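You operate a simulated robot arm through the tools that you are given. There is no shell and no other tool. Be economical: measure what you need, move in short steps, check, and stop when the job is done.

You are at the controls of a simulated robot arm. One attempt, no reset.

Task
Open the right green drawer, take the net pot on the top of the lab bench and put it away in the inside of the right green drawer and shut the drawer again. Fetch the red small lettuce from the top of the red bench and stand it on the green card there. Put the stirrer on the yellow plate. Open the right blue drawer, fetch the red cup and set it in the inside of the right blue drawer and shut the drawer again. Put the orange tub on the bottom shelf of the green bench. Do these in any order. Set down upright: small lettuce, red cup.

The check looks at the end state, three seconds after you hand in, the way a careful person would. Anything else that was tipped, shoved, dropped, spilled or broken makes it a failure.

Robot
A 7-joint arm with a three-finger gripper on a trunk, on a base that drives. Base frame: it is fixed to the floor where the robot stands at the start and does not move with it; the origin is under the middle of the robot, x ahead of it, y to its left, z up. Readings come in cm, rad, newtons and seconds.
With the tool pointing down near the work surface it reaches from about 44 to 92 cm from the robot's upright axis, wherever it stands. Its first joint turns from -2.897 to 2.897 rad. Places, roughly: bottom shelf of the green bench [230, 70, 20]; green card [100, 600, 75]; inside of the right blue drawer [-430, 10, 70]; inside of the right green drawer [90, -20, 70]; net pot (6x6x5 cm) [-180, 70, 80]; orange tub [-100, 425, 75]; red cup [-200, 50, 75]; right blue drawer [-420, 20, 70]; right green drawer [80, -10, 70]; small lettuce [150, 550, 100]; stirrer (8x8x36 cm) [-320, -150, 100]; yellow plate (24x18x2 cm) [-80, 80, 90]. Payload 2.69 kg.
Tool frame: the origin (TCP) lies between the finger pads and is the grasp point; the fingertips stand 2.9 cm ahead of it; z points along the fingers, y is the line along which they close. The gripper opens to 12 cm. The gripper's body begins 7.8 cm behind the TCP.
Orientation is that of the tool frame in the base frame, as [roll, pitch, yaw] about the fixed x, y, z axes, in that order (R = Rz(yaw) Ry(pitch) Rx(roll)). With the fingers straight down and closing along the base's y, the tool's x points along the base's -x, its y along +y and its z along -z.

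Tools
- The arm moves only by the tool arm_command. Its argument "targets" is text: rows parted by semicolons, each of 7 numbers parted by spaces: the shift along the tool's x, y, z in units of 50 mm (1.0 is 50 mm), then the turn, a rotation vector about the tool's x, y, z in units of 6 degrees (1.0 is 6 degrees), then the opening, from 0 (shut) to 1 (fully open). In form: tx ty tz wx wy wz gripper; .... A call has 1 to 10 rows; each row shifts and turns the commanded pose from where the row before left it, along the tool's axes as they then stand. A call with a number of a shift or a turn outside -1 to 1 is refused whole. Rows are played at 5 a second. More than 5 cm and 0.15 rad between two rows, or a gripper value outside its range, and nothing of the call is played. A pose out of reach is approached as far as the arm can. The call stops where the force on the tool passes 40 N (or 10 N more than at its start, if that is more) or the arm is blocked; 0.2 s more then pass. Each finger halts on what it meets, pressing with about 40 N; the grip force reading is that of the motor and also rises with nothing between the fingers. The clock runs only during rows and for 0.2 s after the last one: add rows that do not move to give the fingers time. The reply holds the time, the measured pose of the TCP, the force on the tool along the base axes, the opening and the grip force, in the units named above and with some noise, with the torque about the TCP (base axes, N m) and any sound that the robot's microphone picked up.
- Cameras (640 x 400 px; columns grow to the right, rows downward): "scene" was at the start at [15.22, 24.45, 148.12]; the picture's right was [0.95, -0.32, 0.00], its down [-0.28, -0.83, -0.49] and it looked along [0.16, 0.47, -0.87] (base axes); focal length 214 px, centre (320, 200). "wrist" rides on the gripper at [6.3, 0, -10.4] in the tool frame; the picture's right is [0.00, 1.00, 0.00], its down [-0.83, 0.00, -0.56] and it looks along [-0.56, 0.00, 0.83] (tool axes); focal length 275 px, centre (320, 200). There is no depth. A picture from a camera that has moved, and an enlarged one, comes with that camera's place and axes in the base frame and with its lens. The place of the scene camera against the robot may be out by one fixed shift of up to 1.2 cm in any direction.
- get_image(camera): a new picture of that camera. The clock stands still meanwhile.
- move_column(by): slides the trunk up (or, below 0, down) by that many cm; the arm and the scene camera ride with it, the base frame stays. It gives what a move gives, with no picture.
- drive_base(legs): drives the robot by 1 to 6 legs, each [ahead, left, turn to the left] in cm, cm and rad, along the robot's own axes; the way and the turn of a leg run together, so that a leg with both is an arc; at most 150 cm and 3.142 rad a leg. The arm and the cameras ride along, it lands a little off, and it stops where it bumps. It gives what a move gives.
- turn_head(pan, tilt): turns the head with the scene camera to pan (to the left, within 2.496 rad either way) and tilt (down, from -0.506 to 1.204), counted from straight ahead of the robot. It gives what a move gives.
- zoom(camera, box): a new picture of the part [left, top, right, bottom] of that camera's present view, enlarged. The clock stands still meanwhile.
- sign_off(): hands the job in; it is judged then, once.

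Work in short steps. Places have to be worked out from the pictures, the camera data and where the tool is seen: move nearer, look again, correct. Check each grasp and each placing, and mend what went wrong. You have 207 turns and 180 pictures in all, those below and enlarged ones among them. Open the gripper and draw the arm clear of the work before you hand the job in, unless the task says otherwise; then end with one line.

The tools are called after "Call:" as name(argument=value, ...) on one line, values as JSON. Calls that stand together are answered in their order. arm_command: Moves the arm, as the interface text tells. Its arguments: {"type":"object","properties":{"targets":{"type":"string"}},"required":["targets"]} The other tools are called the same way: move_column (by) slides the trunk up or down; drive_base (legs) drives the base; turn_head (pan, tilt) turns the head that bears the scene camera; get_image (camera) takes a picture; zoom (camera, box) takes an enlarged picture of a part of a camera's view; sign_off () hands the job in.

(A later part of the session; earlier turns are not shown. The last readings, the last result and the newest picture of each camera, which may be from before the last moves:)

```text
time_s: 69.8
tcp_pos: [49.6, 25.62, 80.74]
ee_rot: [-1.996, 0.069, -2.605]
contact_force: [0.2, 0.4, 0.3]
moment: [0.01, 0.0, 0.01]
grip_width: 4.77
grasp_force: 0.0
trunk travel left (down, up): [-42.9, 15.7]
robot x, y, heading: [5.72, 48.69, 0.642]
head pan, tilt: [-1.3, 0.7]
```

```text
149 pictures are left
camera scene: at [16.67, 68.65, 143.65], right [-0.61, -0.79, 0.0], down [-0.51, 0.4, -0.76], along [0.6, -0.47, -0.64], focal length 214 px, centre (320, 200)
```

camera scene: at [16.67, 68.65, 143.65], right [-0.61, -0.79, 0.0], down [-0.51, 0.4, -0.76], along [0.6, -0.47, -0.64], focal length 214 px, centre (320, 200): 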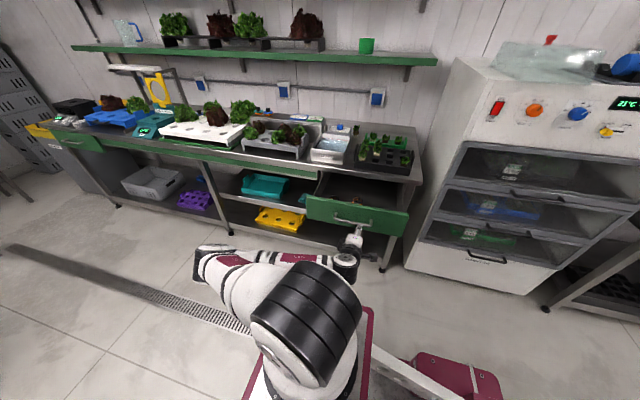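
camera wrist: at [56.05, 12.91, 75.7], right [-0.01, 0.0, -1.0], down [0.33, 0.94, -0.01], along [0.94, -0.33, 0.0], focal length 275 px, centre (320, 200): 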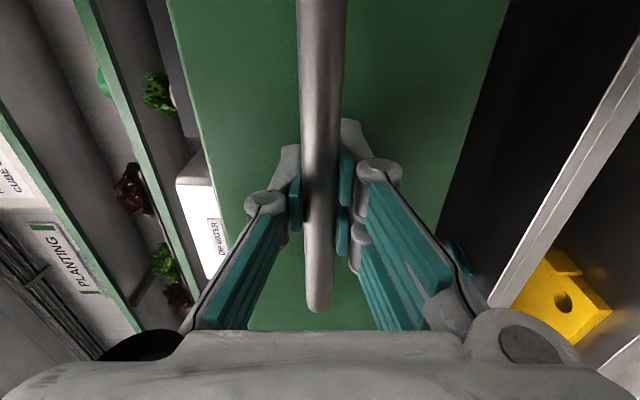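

Room gained. Raise and tilt down.

Call:
arm_command(targets="0 -0.7 -0.2 0 0 0 0.4;0 -0.8 -0.3 0 0 0 0.4;0 -0.8 -0.3 -0.5 0 0 0.4;0 -0.7 -0.4 -1 0 0 0.4;0 -0.6 -0.5 -1 0 0 0.4;0 -0.6 -0.6 -1 0 0 0.4;0 -0.5 -0.6 -1 0 0 0.4;0 -0.4 -0.7 -1 0 0 0.4;0 -0.4 -0.7 -1 0 0 0.4;0 -0.3 -0.7 -1 0 0 0.4")

```text
time_s: 72.0
tcp_pos: [48.08, 22.96, 119.4]
ee_rot: [-2.78, 0.07, -2.603]
contact_force: [0.6, -0.4, -0.9]
moment: [0.01, 0.03, -0.01]
grip_width: 4.78
grasp_force: 0.0
out of reach, approached as far as the arm can: row 2, 3, 4
trunk travel left (down, up): [-42.9, 15.7]
robot x, y, heading: [6.04, 48.52, 0.638]
head pan, tilt: [-1.3, 0.7]
```

Level the tool down and look over the lab bench behind-left and around.

Call:
arm_command(targets="0 0 0 -1 0.35 0 0.4;0 0 0 -1 0.35 0 0.4;0 0 0 -1 0 0 0.4;0 0 0 -0.4 0 0 0.4")

Call:
turn_head(pan=1.6, tilt=0.4)

Call:
get_image(camera="scene")

Call:
turn_head(pan=2.45, tilt=0.5)

Call:
get_image(camera="scene")

```text
time_s: 73.0
tcp_pos: [48.04, 22.75, 119.28]
ee_rot: [-3.139, 0.001, -2.621]
contact_force: [0.4, 0.4, 0.2]
moment: [-0.04, 0.0, 0.0]
grip_width: 4.79
grasp_force: 0.0
trunk travel left (down, up): [-42.9, 15.7]
robot x, y, heading: [5.86, 48.4, 0.637]
head pan, tilt: [-1.3, 0.7]
```

```text
time_s: 75.6
tcp_pos: [47.99, 22.79, 119.29]
ee_rot: [-3.136, 0.001, -2.621]
contact_force: [0.0, 0.0, 0.6]
moment: [0.04, -0.06, 0.05]
grip_width: 4.8
grasp_force: 0.0
trunk travel left (down, up): [-42.9, 15.7]
robot x, y, heading: [6.04, 48.34, 0.637]
head pan, tilt: [1.6, 0.4]
```

```text
148 pictures are left
camera scene: at [4.25, 81.12, 146.34], right [0.79, 0.62, 0.0], down [0.24, -0.31, -0.92], along [-0.57, 0.72, -0.39], focal length 214 px, centre (320, 200)
```

scene: 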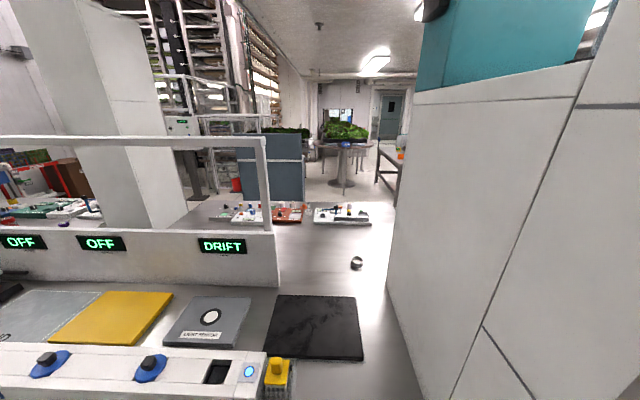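

```text
time_s: 76.8
tcp_pos: [48.03, 22.89, 119.27]
ee_rot: [-3.138, 0.002, -2.623]
contact_force: [1.1, 0.3, -0.4]
moment: [0.01, -0.02, -0.01]
grip_width: 4.82
grasp_force: 0.1
trunk travel left (down, up): [-42.9, 15.7]
robot x, y, heading: [5.97, 48.55, 0.637]
head pan, tilt: [2.45, 0.499]
```

```text
147 pictures are left
camera scene: at [0.9, 74.33, 145.43], right [0.05, 1.0, 0.0], down [0.48, -0.03, -0.88], along [-0.88, 0.05, -0.48], focal length 214 px, centre (320, 200)
```

scene: 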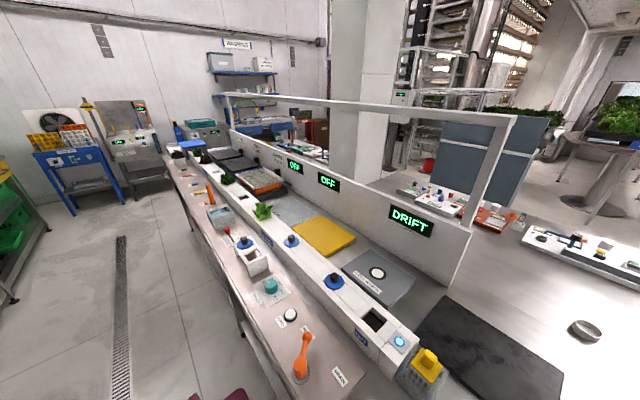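

Lab bench is a two-sided island; net pot and cup are probably on its far side; the stirrer is at the grey machine at the far-left end of this aisle. I back along the aisle, then turn round so the robot's right side faces the lab bench.

Call:
drive_base(legs=[[-100, -8, 0]])

Call:
drive_base(legs=[[0, -6, 0], [0, 0, 3.14]])

Call:
turn_head(pan=0.0, tilt=0.4)

Call:
get_image(camera="scene")

```text
time_s: 81.9
tcp_pos: [-27.65, -42.63, 119.18]
ee_rot: [-3.135, 0.001, -2.638]
contact_force: [0.2, -0.5, 0.1]
moment: [-0.01, -0.04, -0.02]
grip_width: 4.79
grasp_force: 0.1
trunk travel left (down, up): [-42.9, 15.7]
robot x, y, heading: [-69.36, -16.33, 0.618]
head pan, tilt: [2.45, 0.499]
```

```text
time_s: 90.2
tcp_pos: [-107.14, 5.47, 119.35]
ee_rot: [-3.136, 0.001, 0.489]
contact_force: [1.1, -0.1, 0.4]
moment: [0.03, -0.04, -0.01]
grip_width: 4.82
grasp_force: 0.0
trunk travel left (down, up): [-42.9, 15.7]
robot x, y, heading: [-65.72, -21.15, -2.541]
head pan, tilt: [2.45, 0.499]
```

```text
time_s: 92.4
tcp_pos: [-107.14, 5.35, 119.3]
ee_rot: [-3.135, -0.002, 0.489]
contact_force: [0.0, 0.5, 0.3]
moment: [-0.02, 0.01, 0.04]
grip_width: 4.81
grasp_force: 0.0
trunk travel left (down, up): [-42.9, 15.7]
robot x, y, heading: [-65.77, -21.63, -2.535]
head pan, tilt: [0.0, 0.4]
```

```text
146 pictures are left
camera scene: at [-77.28, -53.61, 146.34], right [-0.57, 0.82, 0.0], down [0.32, 0.22, -0.92], along [-0.76, -0.53, -0.39], focal length 214 px, centre (320, 200)
```

scene: 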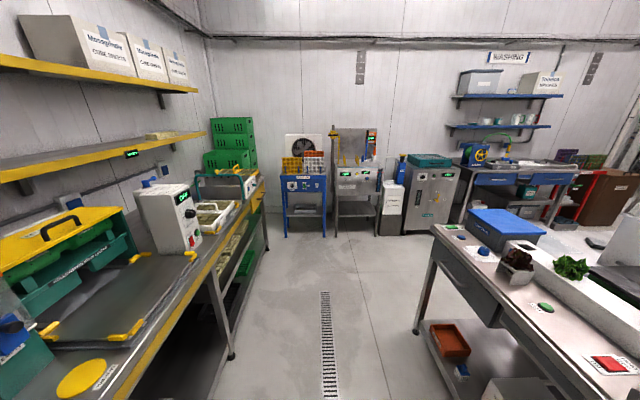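

Good view of the end zone. Zoom on the machine with the stirrer and on the blue bench.

Call:
zoom(camera="scene", box=[270, 110, 430, 210])

Call:
zoom(camera="scene", box=[430, 60, 640, 240])

```text
4.00 times, centred on (350, 160) of scene
camera zoom: at [-77.28, -53.61, 146.34], right [-0.57, 0.82, 0.0], down [0.32, 0.22, -0.92], along [-0.76, -0.53, -0.39], focal length 858 px, centre (200, 360)
```

zoom: 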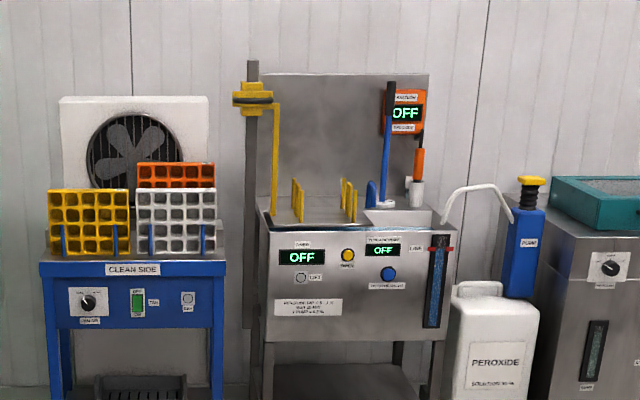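

```text
2.22 times, centred on (535, 150) of scene
camera zoom: at [-77.28, -53.61, 146.34], right [-0.57, 0.82, 0.0], down [0.32, 0.22, -0.92], along [-0.76, -0.53, -0.39], focal length 477 px, centre (-158, 311)
```

zoom: 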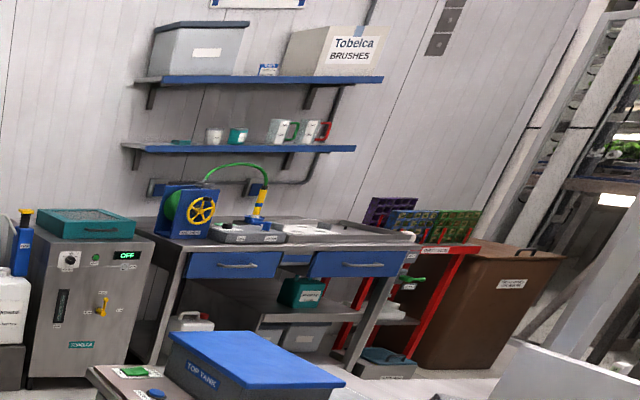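

The stirrer is the blue stick with the black grip standing in the sink machine at about (-320,-150). I raise the trunk, drive up the aisle and turn so the machine is on the robot's right.

Call:
move_column(by=15)

Call:
drive_base(legs=[[120, 0, 0], [50, 0, 0], [0, 0, 1.57]])

Call:
turn_head(pan=-1.5, tilt=0.5)

Call:
get_image(camera="scene")

```text
time_s: 94.2
tcp_pos: [-107.23, 5.4, 134.15]
ee_rot: [-3.137, 0.0, 0.49]
contact_force: [-0.1, -0.3, 0.2]
moment: [0.0, 0.02, 0.01]
grip_width: 4.8
grasp_force: 0.0
trunk travel left (down, up): [-57.9, 0.7]
robot x, y, heading: [-65.47, -21.1, -2.535]
head pan, tilt: [0.0, 0.4]
```

```text
time_s: 106.6
tcp_pos: [-233.5, -160.01, 134.28]
ee_rot: [-3.137, 0.001, 2.035]
contact_force: [1.2, -0.6, 0.4]
moment: [0.02, 0.02, 0.06]
grip_width: 4.78
grasp_force: 0.0
trunk travel left (down, up): [-57.9, 0.7]
robot x, y, heading: [-206.12, -119.08, -0.983]
head pan, tilt: [0.0, 0.4]
```

```text
time_s: 108.2
tcp_pos: [-233.59, -160.0, 134.3]
ee_rot: [-3.136, 0.002, 2.037]
contact_force: [0.0, 0.3, -0.8]
moment: [0.01, 0.02, -0.01]
grip_width: 4.79
grasp_force: 0.0
trunk travel left (down, up): [-57.9, 0.7]
robot x, y, heading: [-205.76, -119.45, -0.982]
head pan, tilt: [-1.499, 0.499]
```

```text
143 pictures are left
camera scene: at [-194.81, -118.0, 160.44], right [-0.61, 0.79, 0.0], down [0.38, 0.29, -0.88], along [-0.7, -0.54, -0.48], focal length 214 px, centre (320, 200)
```

scene: 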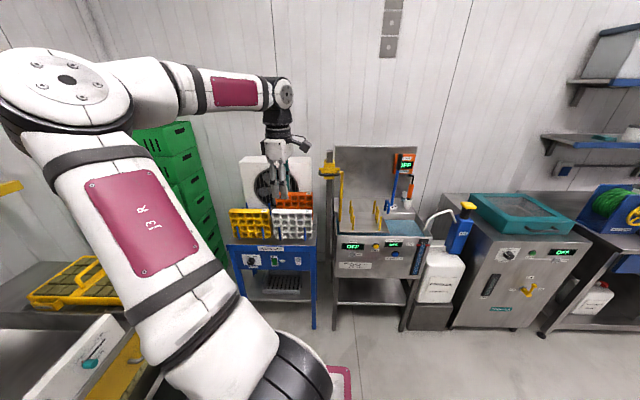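

Zoom on the stirrer to triangulate.

Call:
zoom(camera="scene", box=[320, 130, 480, 230])

```text
4.00 times, centred on (400, 180) of scene
camera zoom: at [-194.81, -118.0, 160.44], right [-0.61, 0.79, 0.0], down [0.38, 0.29, -0.88], along [-0.7, -0.54, -0.48], focal length 858 px, centre (0, 280)
```

zoom: 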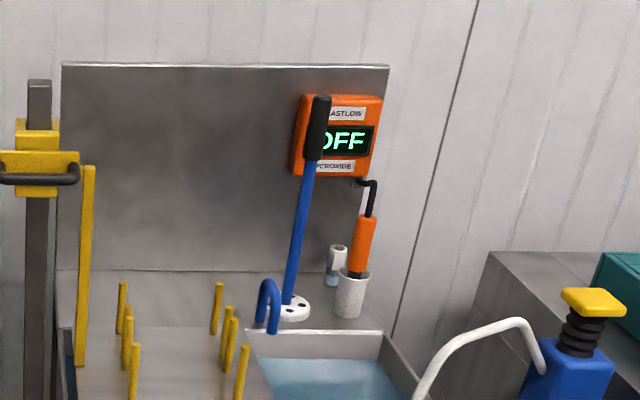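

Stirrer base ≈(-324.5,-156), z 87→123. I drive back and right so it's ~73 cm to the robot's right.

Call:
drive_base(legs=[[-53, 0, 0], [0, -46, 0]])

Call:
get_image(camera="wrist")

Call:
get_image(camera="scene")

```text
time_s: 113.6
tcp_pos: [-301.3, -141.4, 134.28]
ee_rot: [-3.136, -0.001, 2.033]
contact_force: [1.0, 0.2, 0.1]
moment: [-0.04, 0.02, -0.03]
grip_width: 4.77
grasp_force: 0.1
trunk travel left (down, up): [-57.9, 0.7]
robot x, y, heading: [-273.55, -100.76, -0.991]
head pan, tilt: [-1.499, 0.499]
```

```text
141 pictures are left
camera wrist: at [-304.1, -135.75, 144.64], right [0.89, 0.45, 0.0], down [0.38, -0.74, 0.56], along [0.25, -0.5, -0.83], focal length 275 px, centre (320, 200)
```

wrist: 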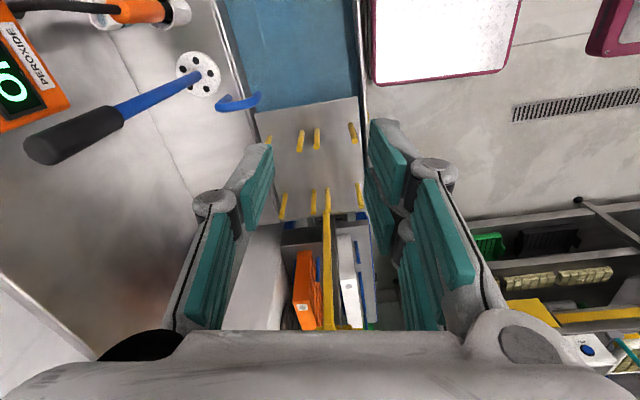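

```text
140 pictures are left
camera scene: at [-262.4, -99.55, 160.44], right [-0.61, 0.8, 0.0], down [0.38, 0.29, -0.88], along [-0.7, -0.53, -0.48], focal length 214 px, centre (320, 200)
```

scene: 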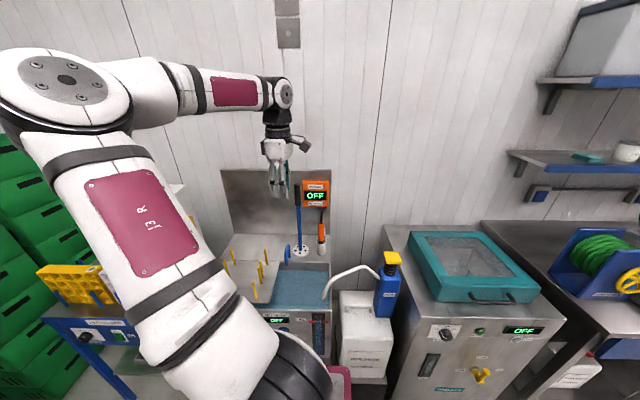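

Wrist and scene views agree: stirrer upright at (-320.8,-154.8). I rotate the tool ~83° so the fingers close parallel to the back panel with the wrist camera on the robot's side.

Call:
arm_command(targets="0 0 0 0 0 1 0.5;0 0 0 0 0 1 0.5;0 0 0 0 0 1 0.5;0 0 0 0 0 1 0.5;0 0 0 0 0 1 0.5;0 0 0 0 0 1 0.5;0 0 0 0 0 1 0.5;0 0 0 0 0 1 0.5;0 0 0 0 0 1 0.5;0 0 0 0 0 1 0.5")

Call:
arm_command(targets="0 0 0 0 0 1 0.5;0 0 0 0 0 1 0.5;0 0 0 0 0 1 0.5;0 0 0 0 0 0.8 0.5;-0.6 0 0 0 0 0 0.5;-0.6 0 0 0 0 0 0.5")

Call:
get_image(camera="wrist")

```text
time_s: 115.8
tcp_pos: [-301.38, -141.35, 134.15]
ee_rot: [-3.14, 0.004, 0.983]
contact_force: [0.0, 0.3, 1.1]
moment: [0.0, -0.01, 0.02]
grip_width: 5.98
grasp_force: 0.1
trunk travel left (down, up): [-57.9, 0.7]
robot x, y, heading: [-273.12, -100.73, -0.997]
head pan, tilt: [-1.499, 0.499]
```

```text
time_s: 117.2
tcp_pos: [-306.43, -144.72, 134.44]
ee_rot: [3.141, 0.005, 0.589]
contact_force: [0.8, 0.2, -0.5]
moment: [0.02, 0.03, 0.02]
grip_width: 6.01
grasp_force: 0.0
trunk travel left (down, up): [-57.9, 0.7]
robot x, y, heading: [-273.47, -101.32, -0.989]
head pan, tilt: [-1.499, 0.499]
```

```text
139 pictures are left
camera wrist: at [-301.08, -141.15, 144.74], right [0.56, -0.83, 0.0], down [-0.69, -0.46, 0.56], along [-0.47, -0.31, -0.83], focal length 275 px, centre (320, 200)
```

wrist: 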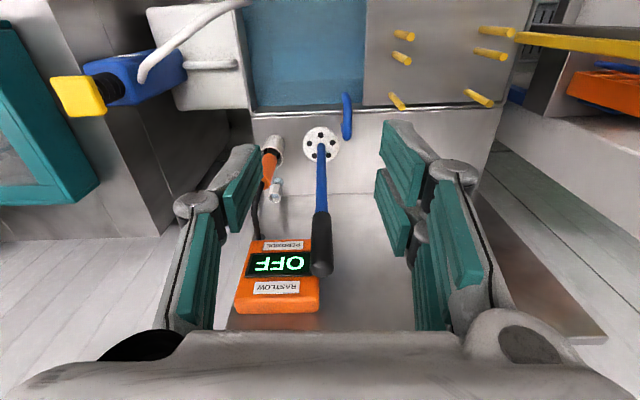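

Well aligned; move over the stick and descend to the grip.

Call:
arm_command(targets="-0.88 0.04 0 0 0 0 0.5;-0.88 0 0 0 0 0 0.5;-0.88 0 0 0 0 0 0.5;-0.88 0 0 0 0 0 0.5;0 0 0 0 0 0 0.5")

Call:
get_image(camera="wrist")

```text
time_s: 118.4
tcp_pos: [-319.13, -153.4, 134.38]
ee_rot: [3.14, 0.004, 0.587]
contact_force: [1.2, 0.0, 0.8]
moment: [0.02, -0.01, 0.02]
grip_width: 5.98
grasp_force: 0.1
out of reach, approached as far as the arm can: row 4
trunk travel left (down, up): [-57.9, 0.7]
robot x, y, heading: [-273.57, -100.46, -0.997]
head pan, tilt: [-1.499, 0.499]
```

```text
138 pictures are left
camera wrist: at [-313.83, -149.93, 144.67], right [0.56, -0.83, 0.0], down [-0.69, -0.46, 0.56], along [-0.46, -0.31, -0.83], focal length 275 px, centre (320, 200)
```

wrist: 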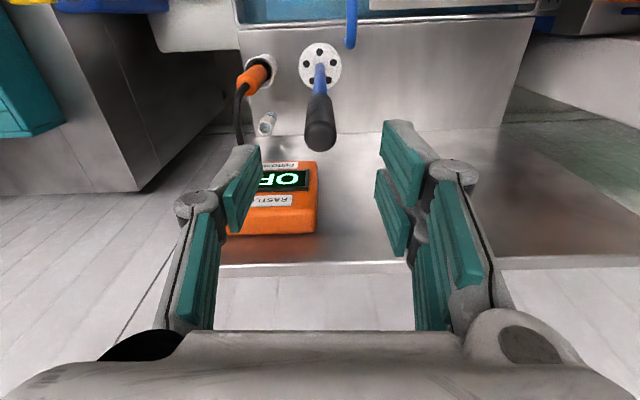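

At reach limit by 2 cm; I nudge the base 6 cm closer.

Call:
drive_base(legs=[[0, -6, 0]])

```text
time_s: 119.4
tcp_pos: [-324.17, -156.82, 134.36]
ee_rot: [-3.141, 0.005, 0.586]
contact_force: [0.5, -1.0, 0.6]
moment: [0.0, -0.01, -0.02]
grip_width: 6.0
grasp_force: 0.1
trunk travel left (down, up): [-57.9, 0.7]
robot x, y, heading: [-278.33, -104.19, -0.99]
head pan, tilt: [-1.499, 0.499]
```

Call:
arm_command(targets="0.78 0 0 0 0 0 0.5;0 0 0 0 0 0 0.5;0 0 0.7 0 0 0 0.5")

Call:
get_image(camera="wrist")

```text
time_s: 120.2
tcp_pos: [-321.0, -154.49, 131.01]
ee_rot: [-3.142, 0.006, 0.585]
contact_force: [0.0, 0.9, 0.1]
moment: [0.01, -0.01, 0.0]
grip_width: 6.02
grasp_force: 0.0
trunk travel left (down, up): [-57.9, 0.7]
robot x, y, heading: [-278.52, -103.93, -0.995]
head pan, tilt: [-1.499, 0.499]
```

```text
137 pictures are left
camera wrist: at [-315.71, -151.07, 141.25], right [0.56, -0.83, 0.0], down [-0.69, -0.46, 0.56], along [-0.46, -0.31, -0.83], focal length 275 px, centre (320, 200)
```

wrist: 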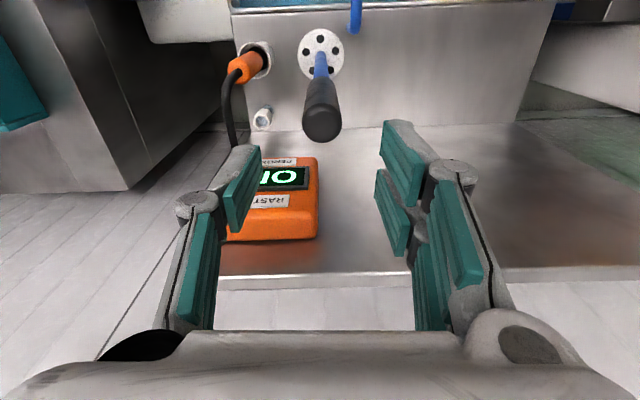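

Aligned. Descend 14 cm and close.

Call:
arm_command(targets="0 0 0.7 0 0 0 0.5;0 0 0.7 0 0 0 0.5;0 0 0.7 0 0 0 0.5;0 0 0.6 0 0 0 0.5;0 0 0 0 0 0 0.5;0 0 0 0 0 0 0;0 0 0 0 0 0 0;0 0 0 0 0 0 0")

Call:
get_image(camera="wrist")

```text
time_s: 122.0
tcp_pos: [-321.12, -154.48, 117.26]
ee_rot: [-3.141, 0.003, 0.586]
contact_force: [0.4, -0.9, -0.2]
moment: [-0.06, 0.01, 0.01]
grip_width: 2.55
grasp_force: 39.9
trunk travel left (down, up): [-57.9, 0.7]
robot x, y, heading: [-278.8, -103.71, -0.994]
head pan, tilt: [-1.499, 0.499]
```

```text
136 pictures are left
camera wrist: at [-315.75, -150.93, 127.65], right [0.56, -0.83, 0.0], down [-0.69, -0.46, 0.56], along [-0.46, -0.31, -0.83], focal length 275 px, centre (320, 200)
```

wrist: 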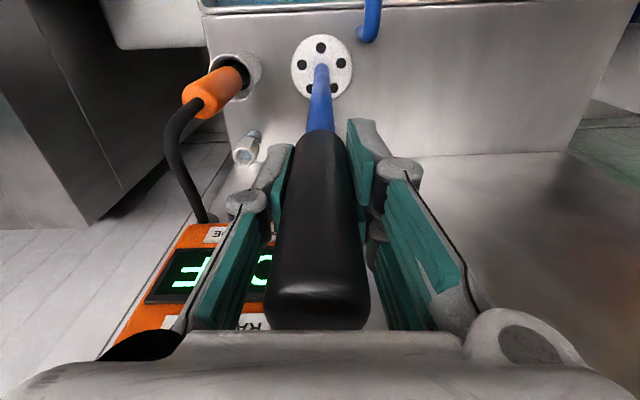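

Gripped (2.55 cm). Lift straight up about 20 cm.

Call:
arm_command(targets="0 0 -0.5 0 0 0 0;0 0 -0.8 0 0 0 0;0 0 -0.9 0 0 0 0;0 0 -0.9 0 0 0 0;0.3 0 -0.6 0 0 0 0;0.6 0 -0.3 0 0 0 0;0.6 0 0 0 0 0 0")

Call:
get_image(camera="wrist")

```text
time_s: 123.6
tcp_pos: [-314.82, -150.33, 137.29]
ee_rot: [3.141, 0.001, 0.588]
contact_force: [-1.1, -0.7, -2.9]
moment: [0.01, -0.03, 0.0]
grip_width: 2.6
grasp_force: 40.1
trunk travel left (down, up): [-57.9, 0.7]
robot x, y, heading: [-278.45, -104.23, -0.992]
head pan, tilt: [-1.499, 0.499]
```

```text
135 pictures are left
camera wrist: at [-309.47, -146.84, 147.45], right [0.56, -0.83, 0.0], down [-0.69, -0.46, 0.56], along [-0.46, -0.31, -0.83], focal length 275 px, centre (320, 200)
```

wrist: 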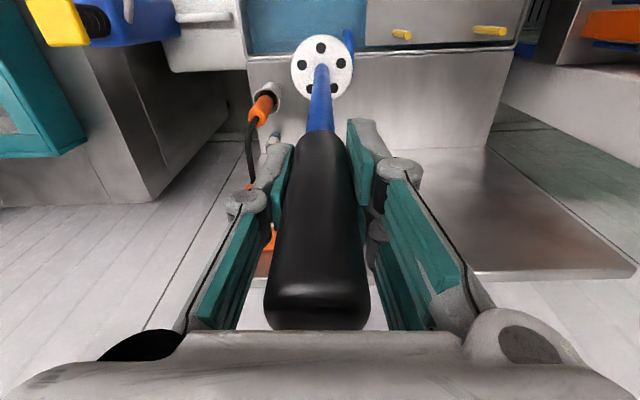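

Held firmly. Raise further and strafe away from the machine.

Call:
arm_command(targets="0.8 0 -0.5 0 0 0 0;0.6 0 -0.7 0 0 0 0;0.2 0 -0.8 0 0 0 0;0 0 -0.2 0 0 0 0")

Call:
drive_base(legs=[[0, 52, 0], [53, 0, 0]])

```text
time_s: 124.6
tcp_pos: [-307.87, -145.88, 148.27]
ee_rot: [-3.141, 0.006, 0.587]
contact_force: [-1.2, 0.6, -3.2]
moment: [-0.02, -0.01, -0.04]
grip_width: 2.59
grasp_force: 40.0
trunk travel left (down, up): [-57.9, 0.7]
robot x, y, heading: [-278.74, -103.98, -0.988]
head pan, tilt: [-1.499, 0.499]
```

```text
time_s: 130.3
tcp_pos: [-236.1, -161.88, 148.18]
ee_rot: [-3.139, 0.005, 0.583]
contact_force: [-0.9, 0.2, -2.4]
moment: [0.0, 0.05, 0.02]
grip_width: 2.61
grasp_force: 40.2
trunk travel left (down, up): [-57.9, 0.7]
robot x, y, heading: [-206.57, -120.46, -0.996]
head pan, tilt: [-1.499, 0.499]
```

Turn right to face along the aisle (bench on right), and back up toward the plate.

Call:
drive_base(legs=[[0, 0, -1.534], [-125, 0, 0], [-118, 0, 0]])

Call:
turn_head(pan=-1.4, tilt=0.8)

Call:
get_image(camera="scene")

```text
time_s: 146.0
tcp_pos: [-47.28, 48.62, 148.18]
ee_rot: [-3.141, 0.003, -0.96]
contact_force: [-1.0, -0.5, -2.8]
moment: [0.02, -0.03, 0.01]
grip_width: 2.58
grasp_force: 39.9
trunk travel left (down, up): [-57.9, 0.7]
robot x, y, heading: [-4.86, 20.23, -2.533]
head pan, tilt: [-1.499, 0.499]
```

```text
time_s: 146.8
tcp_pos: [-47.11, 48.71, 148.2]
ee_rot: [3.141, 0.005, -0.961]
contact_force: [1.1, 0.1, -2.9]
moment: [0.0, 0.02, 0.02]
grip_width: 2.58
grasp_force: 39.8
trunk travel left (down, up): [-57.9, 0.7]
robot x, y, heading: [-4.63, 20.3, -2.541]
head pan, tilt: [-1.4, 0.799]
```

```text
134 pictures are left
camera scene: at [-1.78, 7.59, 157.85], right [0.72, 0.7, 0.0], down [0.5, -0.51, -0.7], along [-0.49, 0.5, -0.72], focal length 214 px, centre (320, 200)
```

scene: 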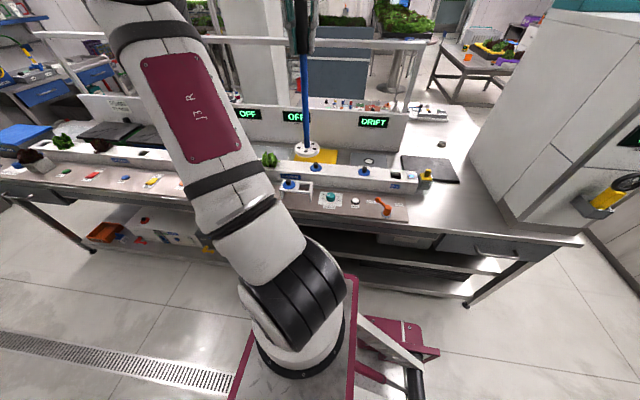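

Plate at ≈(-71,80). Strafe right 18 cm, then extend the arm over the plate.

Call:
drive_base(legs=[[2, -18, 0]])

Call:
get_image(camera="wrist")

```text
time_s: 148.3
tcp_pos: [-58.81, 62.03, 148.18]
ee_rot: [-3.14, 0.006, -0.96]
contact_force: [0.0, -0.2, -3.1]
moment: [0.01, 0.01, 0.0]
grip_width: 2.58
grasp_force: 40.1
trunk travel left (down, up): [-57.9, 0.7]
robot x, y, heading: [-16.27, 33.77, -2.538]
head pan, tilt: [-1.4, 0.799]
```

```text
133 pictures are left
camera wrist: at [-55.15, 56.8, 158.58], right [-0.82, -0.58, 0.0], down [-0.48, 0.68, 0.56], along [-0.32, 0.46, -0.83], focal length 275 px, centre (320, 200)
```

wrist: 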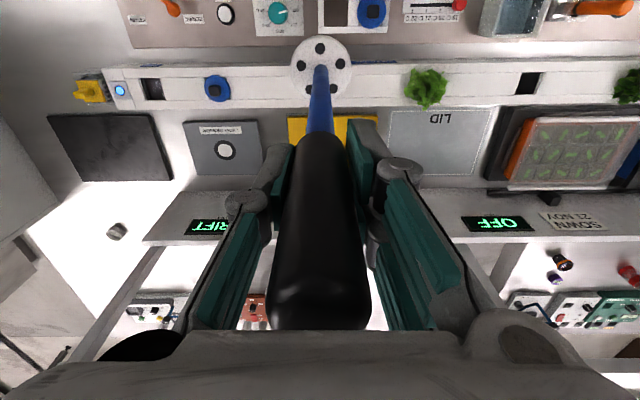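

Plate centre ≈(-75,80). I extend the arm over it at height.

Call:
arm_command(targets="-0.85 0.12 0 0 0 0 0;-0.85 0.12 0 0 0 0 0;-0.85 0.12 0 0 0 0 0;-0.85 0.12 0 0 0 0 0;-0.85 0.12 0 0 0 0 0;0 0 0.4 0 0 0 0")

Call:
get_image(camera="wrist")

Call:
get_image(camera="scene")

```text
time_s: 149.7
tcp_pos: [-68.5, 73.19, 141.04]
ee_rot: [-3.142, 0.003, -0.958]
contact_force: [-0.4, 0.3, -3.3]
moment: [0.01, 0.02, -0.02]
grip_width: 2.57
grasp_force: 39.4
out of reach, approached as far as the arm can: row 3, 4, 5
trunk travel left (down, up): [-57.9, 0.7]
robot x, y, heading: [-16.51, 33.41, -2.54]
head pan, tilt: [-1.4, 0.799]
```

```text
132 pictures are left
camera wrist: at [-64.87, 67.98, 151.39], right [-0.82, -0.58, 0.0], down [-0.48, 0.68, 0.56], along [-0.32, 0.46, -0.83], focal length 275 px, centre (320, 200)
```

wrist: 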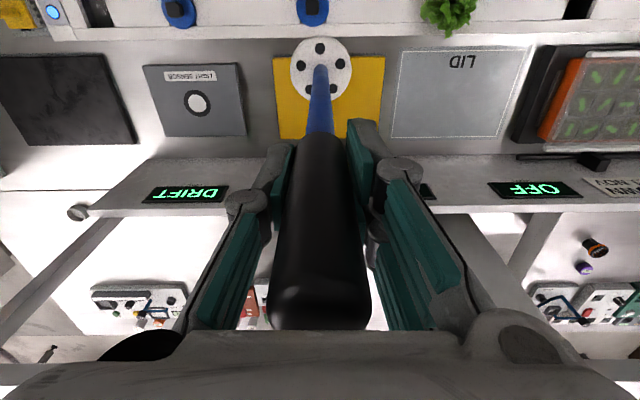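

```text
131 pictures are left
camera scene: at [-13.49, 21.03, 157.85], right [0.71, 0.7, 0.0], down [0.5, -0.51, -0.7], along [-0.49, 0.5, -0.72], focal length 214 px, centre (320, 200)
```

scene: 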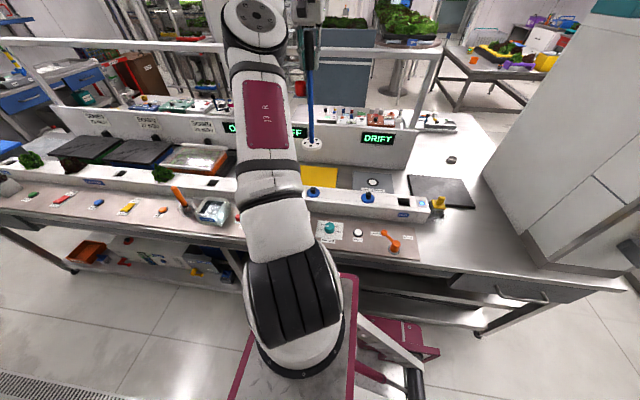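

Slightly short due to reach at this height; lowering extends reach. Lower stepwise.

Call:
arm_command(targets="0 0 0.9 0 0 0 0;0 0 0.9 0 0 0 0;0 0 0.6 0 0 0 0;0 0 0 0 0 0 0")

Call:
get_image(camera="wrist")

Call:
zoom(camera="scene", box=[240, 70, 440, 195])

```text
time_s: 150.7
tcp_pos: [-68.62, 73.24, 129.19]
ee_rot: [3.141, 0.006, -0.958]
contact_force: [0.9, -0.6, -3.4]
moment: [0.05, -0.04, -0.01]
grip_width: 2.57
grasp_force: 40.3
trunk travel left (down, up): [-57.9, 0.7]
robot x, y, heading: [-16.29, 33.55, -2.537]
head pan, tilt: [-1.4, 0.799]
```

```text
130 pictures are left
camera wrist: at [-64.96, 68.02, 139.47], right [-0.82, -0.58, 0.0], down [-0.48, 0.68, 0.56], along [-0.32, 0.46, -0.83], focal length 275 px, centre (320, 200)
```

wrist: 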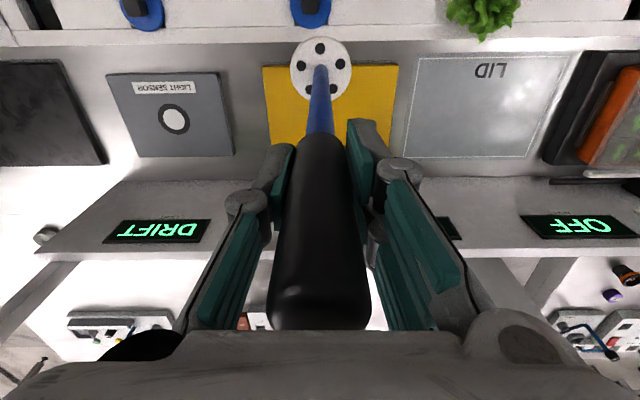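

```text
3.20 times, centred on (340, 132) of scene
camera zoom: at [-13.48, 21.0, 157.85], right [0.71, 0.7, 0.0], down [0.5, -0.51, -0.7], along [-0.49, 0.5, -0.72], focal length 686 px, centre (256, 416)
```

zoom: 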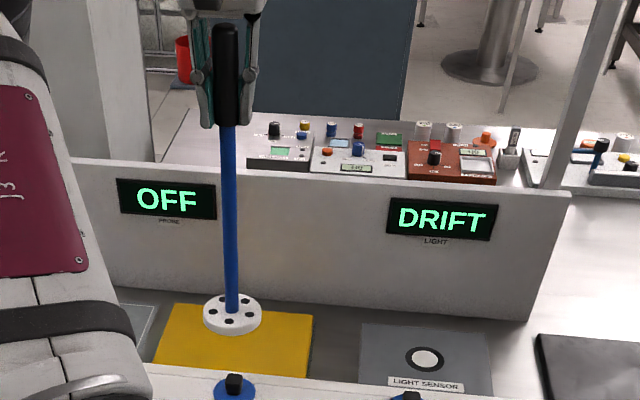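

Move 6 cm deeper onto the plate, then lower.

Call:
arm_command(targets="-0.6 0.12 0 0 0 0 0;-0.6 0.12 0 0 0 0 0;0 0 0.3 0 0 0 0;0 0 0.3 0 0 0 0;0 0 0 0 0 0 0")

Call:
get_image(camera="wrist")

Call:
zoom(camera="scene", box=[240, 70, 440, 195])

```text
time_s: 151.9
tcp_pos: [-73.22, 77.41, 126.04]
ee_rot: [-3.141, 0.005, -0.961]
contact_force: [-0.4, -1.4, -2.9]
moment: [0.0, 0.01, 0.01]
grip_width: 2.59
grasp_force: 40.4
trunk travel left (down, up): [-57.9, 0.7]
robot x, y, heading: [-16.64, 33.67, -2.541]
head pan, tilt: [-1.4, 0.799]
```

```text
128 pictures are left
camera wrist: at [-69.5, 72.27, 136.45], right [-0.82, -0.58, 0.0], down [-0.48, 0.68, 0.56], along [-0.32, 0.46, -0.83], focal length 275 px, centre (320, 200)
```

wrist: 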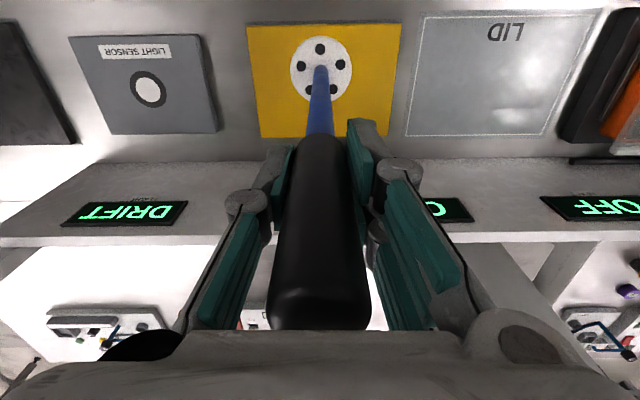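

```text
3.20 times, centred on (340, 132) of scene
camera zoom: at [-13.49, 21.01, 157.85], right [0.71, 0.7, 0.0], down [0.5, -0.51, -0.7], along [-0.49, 0.5, -0.72], focal length 686 px, centre (256, 416)
```

zoom: 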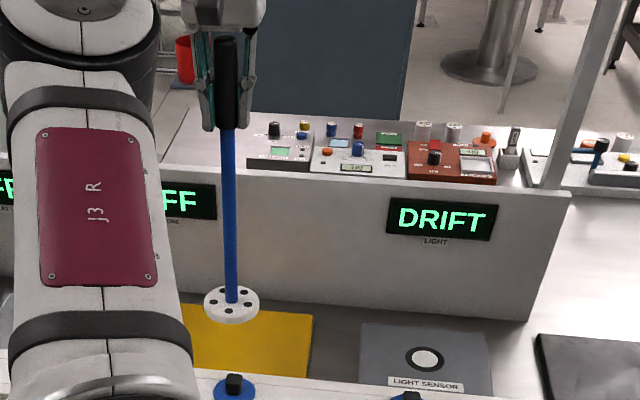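

Over the plate. Lower slowly to contact.

Call:
arm_command(targets="0 0 0.2 0 0 0 0;0 0 0.1 0 0 0 0;0 0 0.1 0 0 0 0;0 0 0.1 0 0 0 0;0 0 0.1 0 0 0 0")

Call:
zoom(camera="scene", box=[240, 70, 440, 195])

```text
time_s: 153.1
tcp_pos: [-73.2, 77.69, 123.13]
ee_rot: [-3.14, 0.003, -0.96]
contact_force: [0.1, 0.3, -4.1]
moment: [0.03, 0.0, 0.01]
grip_width: 2.58
grasp_force: 40.3
trunk travel left (down, up): [-57.9, 0.7]
robot x, y, heading: [-16.69, 33.56, -2.54]
head pan, tilt: [-1.4, 0.799]
```

```text
3.20 times, centred on (340, 132) of scene
camera zoom: at [-13.49, 21.01, 157.85], right [0.71, 0.7, 0.0], down [0.5, -0.51, -0.7], along [-0.49, 0.5, -0.72], focal length 686 px, centre (256, 416)
```

zoom: 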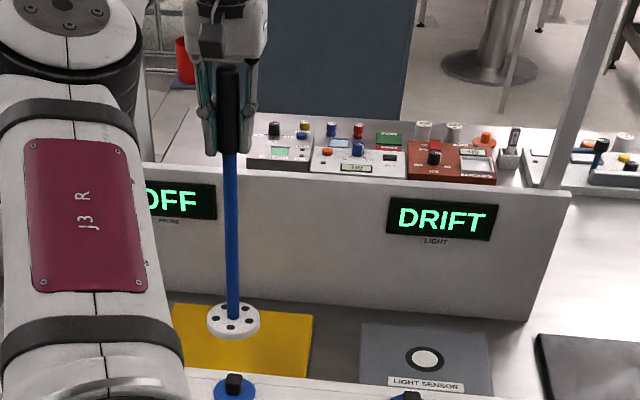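

Call:
arm_command(targets="0 0 0.1 0 0 0 0;0 0 0.1 0 0 0 0;0 0 0.1 0 0 0 0;0 0 0.08 0 0 0 0;0 0 0.06 0 0 0 0;0 0 0.06 0 0 0 0")

Call:
zoom(camera="scene", box=[260, 120, 380, 195])

```text
time_s: 154.5
tcp_pos: [-73.21, 77.66, 120.6]
ee_rot: [-3.141, 0.004, -0.959]
contact_force: [-0.3, 0.0, -2.7]
moment: [0.0, 0.0, -0.02]
grip_width: 2.59
grasp_force: 40.3
trunk travel left (down, up): [-57.9, 0.7]
robot x, y, heading: [-16.33, 33.63, -2.535]
head pan, tilt: [-1.4, 0.799]
```

```text
5.33 times, centred on (320, 158) of scene
camera zoom: at [-13.49, 21.01, 157.85], right [0.71, 0.7, 0.0], down [0.5, -0.51, -0.7], along [-0.49, 0.5, -0.72], focal length 1144 px, centre (320, 427)
```

zoom: 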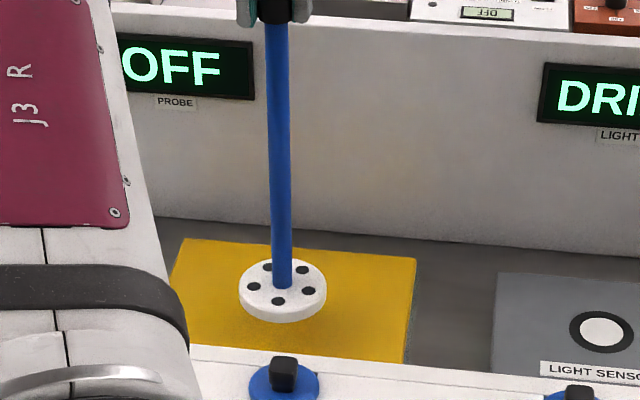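

Call:
arm_command(targets="0 0 0.06 0 0 0 0;0 0 0.06 0 0 0 0;0 0 0.06 0 0 0 0;0 0 0.06 0 0 0 0")

Call:
arm_command(targets="0 0 0.06 0 0 0 0;0 0 0.06 0 0 0 0;0 0 0.06 0 0 0 0;0 0 0.06 0 0 0 0")

Call:
zoom(camera="scene", box=[260, 120, 380, 195])

```text
time_s: 155.5
tcp_pos: [-73.18, 77.68, 119.47]
ee_rot: [3.141, 0.002, -0.96]
contact_force: [-0.7, 0.6, -2.9]
moment: [0.02, -0.01, 0.01]
grip_width: 2.59
grasp_force: 40.2
trunk travel left (down, up): [-57.9, 0.7]
robot x, y, heading: [-16.51, 33.4, -2.535]
head pan, tilt: [-1.4, 0.799]
```

```text
time_s: 156.5
tcp_pos: [-73.06, 77.74, 118.13]
ee_rot: [-3.141, 0.005, -0.96]
contact_force: [-0.2, -0.1, -2.4]
moment: [0.0, 0.0, -0.02]
grip_width: 2.56
grasp_force: 39.9
trunk travel left (down, up): [-57.9, 0.7]
robot x, y, heading: [-16.76, 33.67, -2.535]
head pan, tilt: [-1.4, 0.799]
```

```text
5.33 times, centred on (320, 158) of scene
camera zoom: at [-13.49, 21.01, 157.85], right [0.71, 0.7, 0.0], down [0.5, -0.51, -0.7], along [-0.49, 0.5, -0.72], focal length 1144 px, centre (320, 427)
```

zoom: 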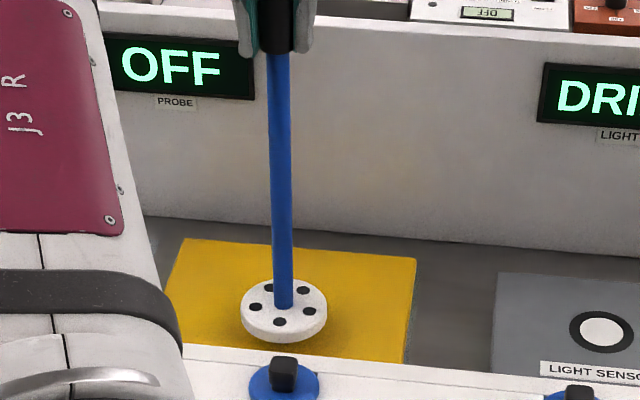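

Continue to contact, shifting 1 cm deeper.

Call:
arm_command(targets="-0.2 0 0.06 0 0 0 0;0 0 0.06 0 0 0 0;0 0 0.06 0 0 0 0;0 0 0.06 0 0 0 0")

Call:
arm_command(targets="0 0 0.05 0 0 0 0;0 0 0.05 0 0 0 0;0 0 0.05 0 0 0 0;0 0 0.05 0 0 0 0")

Call:
zoom(camera="scene", box=[260, 120, 380, 195])

```text
time_s: 157.5
tcp_pos: [-73.63, 78.52, 117.03]
ee_rot: [3.141, 0.006, -0.96]
contact_force: [0.3, -0.5, -3.5]
moment: [0.04, 0.0, 0.0]
grip_width: 2.58
grasp_force: 40.0
trunk travel left (down, up): [-57.9, 0.7]
robot x, y, heading: [-16.2, 34.01, -2.537]
head pan, tilt: [-1.4, 0.799]
```

```text
time_s: 158.5
tcp_pos: [-73.69, 78.4, 116.19]
ee_rot: [3.14, 0.006, -0.962]
contact_force: [-0.5, -3.3, 16.6]
moment: [-0.47, -0.6, -0.06]
grip_width: 2.57
grasp_force: 40.1
trunk travel left (down, up): [-57.9, 0.7]
robot x, y, heading: [-16.72, 33.54, -2.536]
head pan, tilt: [-1.4, 0.799]
```

```text
5.33 times, centred on (320, 158) of scene
camera zoom: at [-13.42, 20.96, 157.86], right [0.71, 0.7, 0.0], down [0.5, -0.51, -0.7], along [-0.49, 0.5, -0.72], focal length 1144 px, centre (320, 427)
```

zoom: 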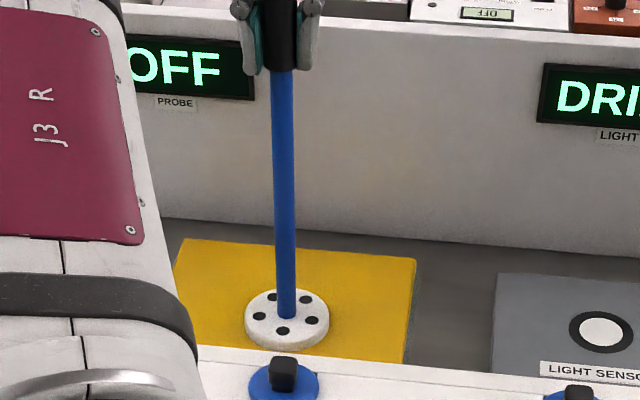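

Contact (16 N). Release and rise.

Call:
arm_command(targets="0 0 -0.02 0 0 0 0;0 0 0 0 0 0 0.3;0 0 0 0 0 0 0.4;0 0 0 0 0 0 0.4")

Call:
get_image(camera="wrist")

Call:
zoom(camera="scene", box=[260, 70, 420, 195])

```text
time_s: 159.5
tcp_pos: [-73.67, 78.55, 116.06]
ee_rot: [-3.141, 0.004, -0.959]
contact_force: [-0.6, -0.2, 0.7]
moment: [-0.03, -0.01, 0.0]
grip_width: 4.81
grasp_force: 0.1
trunk travel left (down, up): [-57.9, 0.7]
robot x, y, heading: [-16.49, 33.66, -2.534]
head pan, tilt: [-1.4, 0.799]
```

```text
122 pictures are left
camera wrist: at [-69.93, 73.32, 126.46], right [-0.82, -0.58, 0.0], down [-0.48, 0.68, 0.56], along [-0.32, 0.46, -0.83], focal length 275 px, centre (320, 200)
```

wrist: 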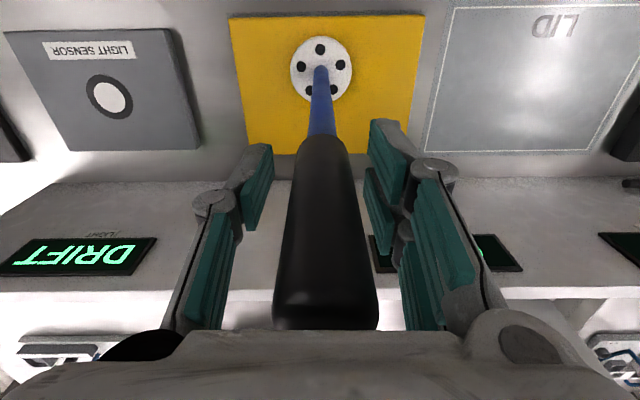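

```text
3.20 times, centred on (340, 132) of scene
camera zoom: at [-13.48, 21.0, 157.84], right [0.71, 0.7, 0.0], down [0.5, -0.51, -0.7], along [-0.49, 0.5, -0.72], focal length 686 px, centre (256, 416)
```

zoom: 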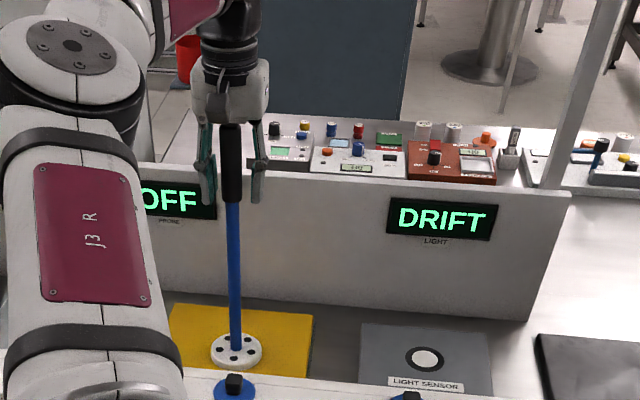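

It stands free on the plate. Rise straight up, then retract toward the robot.

Call:
arm_command(targets="0 0 -0.5 0 0 0 0.4;0 0 -0.8 0 0 0 0.4;0 0 -0.8 0 0 0 0.4;0 0 -0.8 0 0 0 0.4;0.3 0 -0.6 0 0 0 0.4;0.8 0 0 0 0 0 0.4;0.9 0 0 0 0 0 0.4;0.9 0 0 0 0 0 0.4;0.9 0 0 0 0 0 0.4")

Call:
get_image(camera="scene")

```text
time_s: 161.5
tcp_pos: [-62.44, 61.2, 132.85]
ee_rot: [3.14, 0.005, -0.958]
contact_force: [0.3, 0.7, -0.5]
moment: [-0.1, -0.01, -0.01]
grip_width: 4.8
grasp_force: 0.1
out of reach, approached as far as the arm can: row 4
trunk travel left (down, up): [-57.9, 0.7]
robot x, y, heading: [-16.56, 33.41, -2.534]
head pan, tilt: [-1.4, 0.799]
```

```text
120 pictures are left
camera scene: at [-13.52, 21.07, 157.85], right [0.71, 0.7, 0.0], down [0.5, -0.51, -0.7], along [-0.49, 0.5, -0.72], focal length 214 px, centre (320, 200)
```

scene: 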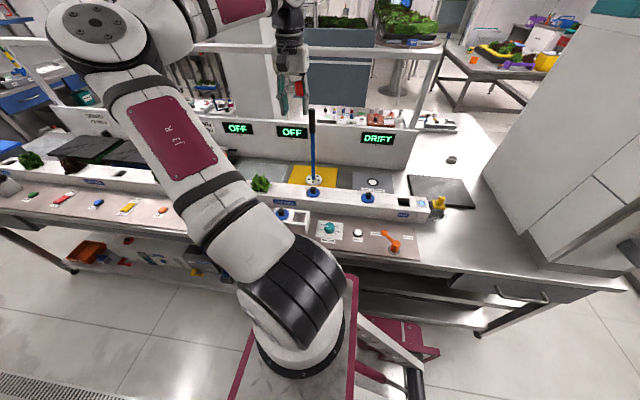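

Stirrer stands on the plate. Now head for the blue drawer: back to mid-aisle, up to the end, turn left so the wall-side bench is on the robot's right.

Call:
drive_base(legs=[[0, 20, 0], [125, 0, 0], [115, 0, 0], [0, 0, 1.56]])

Call:
turn_head(pan=-2.0, tilt=0.5)

Call:
get_image(camera="scene")

```text
time_s: 178.3
tcp_pos: [-227.68, -166.04, 132.91]
ee_rot: [3.141, 0.006, 0.635]
contact_force: [-0.4, -0.4, 0.2]
moment: [0.01, 0.0, 0.0]
grip_width: 4.81
grasp_force: 0.0
trunk travel left (down, up): [-57.9, 0.7]
robot x, y, heading: [-201.51, -119.24, -0.944]
head pan, tilt: [-1.4, 0.799]
```

```text
time_s: 179.3
tcp_pos: [-227.64, -166.01, 132.97]
ee_rot: [3.141, 0.006, 0.634]
contact_force: [0.5, 0.8, 0.5]
moment: [-0.01, -0.01, -0.01]
grip_width: 4.81
grasp_force: 0.1
trunk travel left (down, up): [-57.9, 0.7]
robot x, y, heading: [-201.08, -119.0, -0.943]
head pan, tilt: [-2.0, 0.499]
```

```text
119 pictures are left
camera scene: at [-192.23, -113.4, 160.44], right [-0.2, 0.98, 0.0], down [0.47, 0.09, -0.88], along [-0.86, -0.17, -0.48], focal length 214 px, centre (320, 200)
```

scene: 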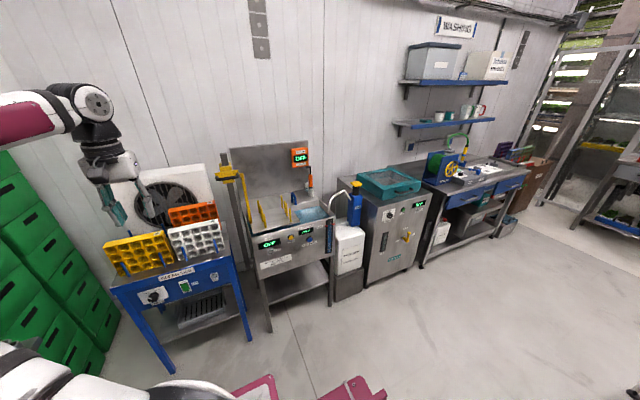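

Floor is clear along the wall. Strafe right 25 and back up toward the blue bench.

Call:
drive_base(legs=[[0, -25, 0], [-120, 0, 0], [-110, 0, 0]])

Call:
turn_head(pan=-1.5, tilt=0.7)

Call:
get_image(camera="scene")

```text
time_s: 192.0
tcp_pos: [-383.07, 4.79, 132.96]
ee_rot: [3.141, 0.002, 0.646]
contact_force: [1.0, -0.5, -0.8]
moment: [-0.01, 0.04, 0.02]
grip_width: 4.8
grasp_force: 0.0
trunk travel left (down, up): [-57.9, 0.7]
robot x, y, heading: [-356.97, 52.0, -0.938]
head pan, tilt: [-2.0, 0.499]
```

```text
time_s: 192.9
tcp_pos: [-383.05, 4.7, 132.96]
ee_rot: [-3.141, 0.002, 0.645]
contact_force: [0.2, -0.9, -0.1]
moment: [0.01, 0.0, 0.05]
grip_width: 4.79
grasp_force: 0.0
trunk travel left (down, up): [-57.9, 0.7]
robot x, y, heading: [-356.99, 51.91, -0.932]
head pan, tilt: [-1.499, 0.7]
```

```text
118 pictures are left
camera scene: at [-345.75, 54.08, 158.67], right [-0.65, 0.76, 0.0], down [0.49, 0.42, -0.77], along [-0.58, -0.5, -0.64], focal length 214 px, centre (320, 200)
```

scene: 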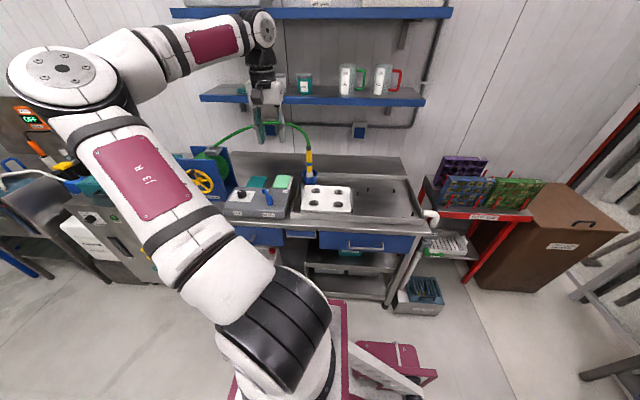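

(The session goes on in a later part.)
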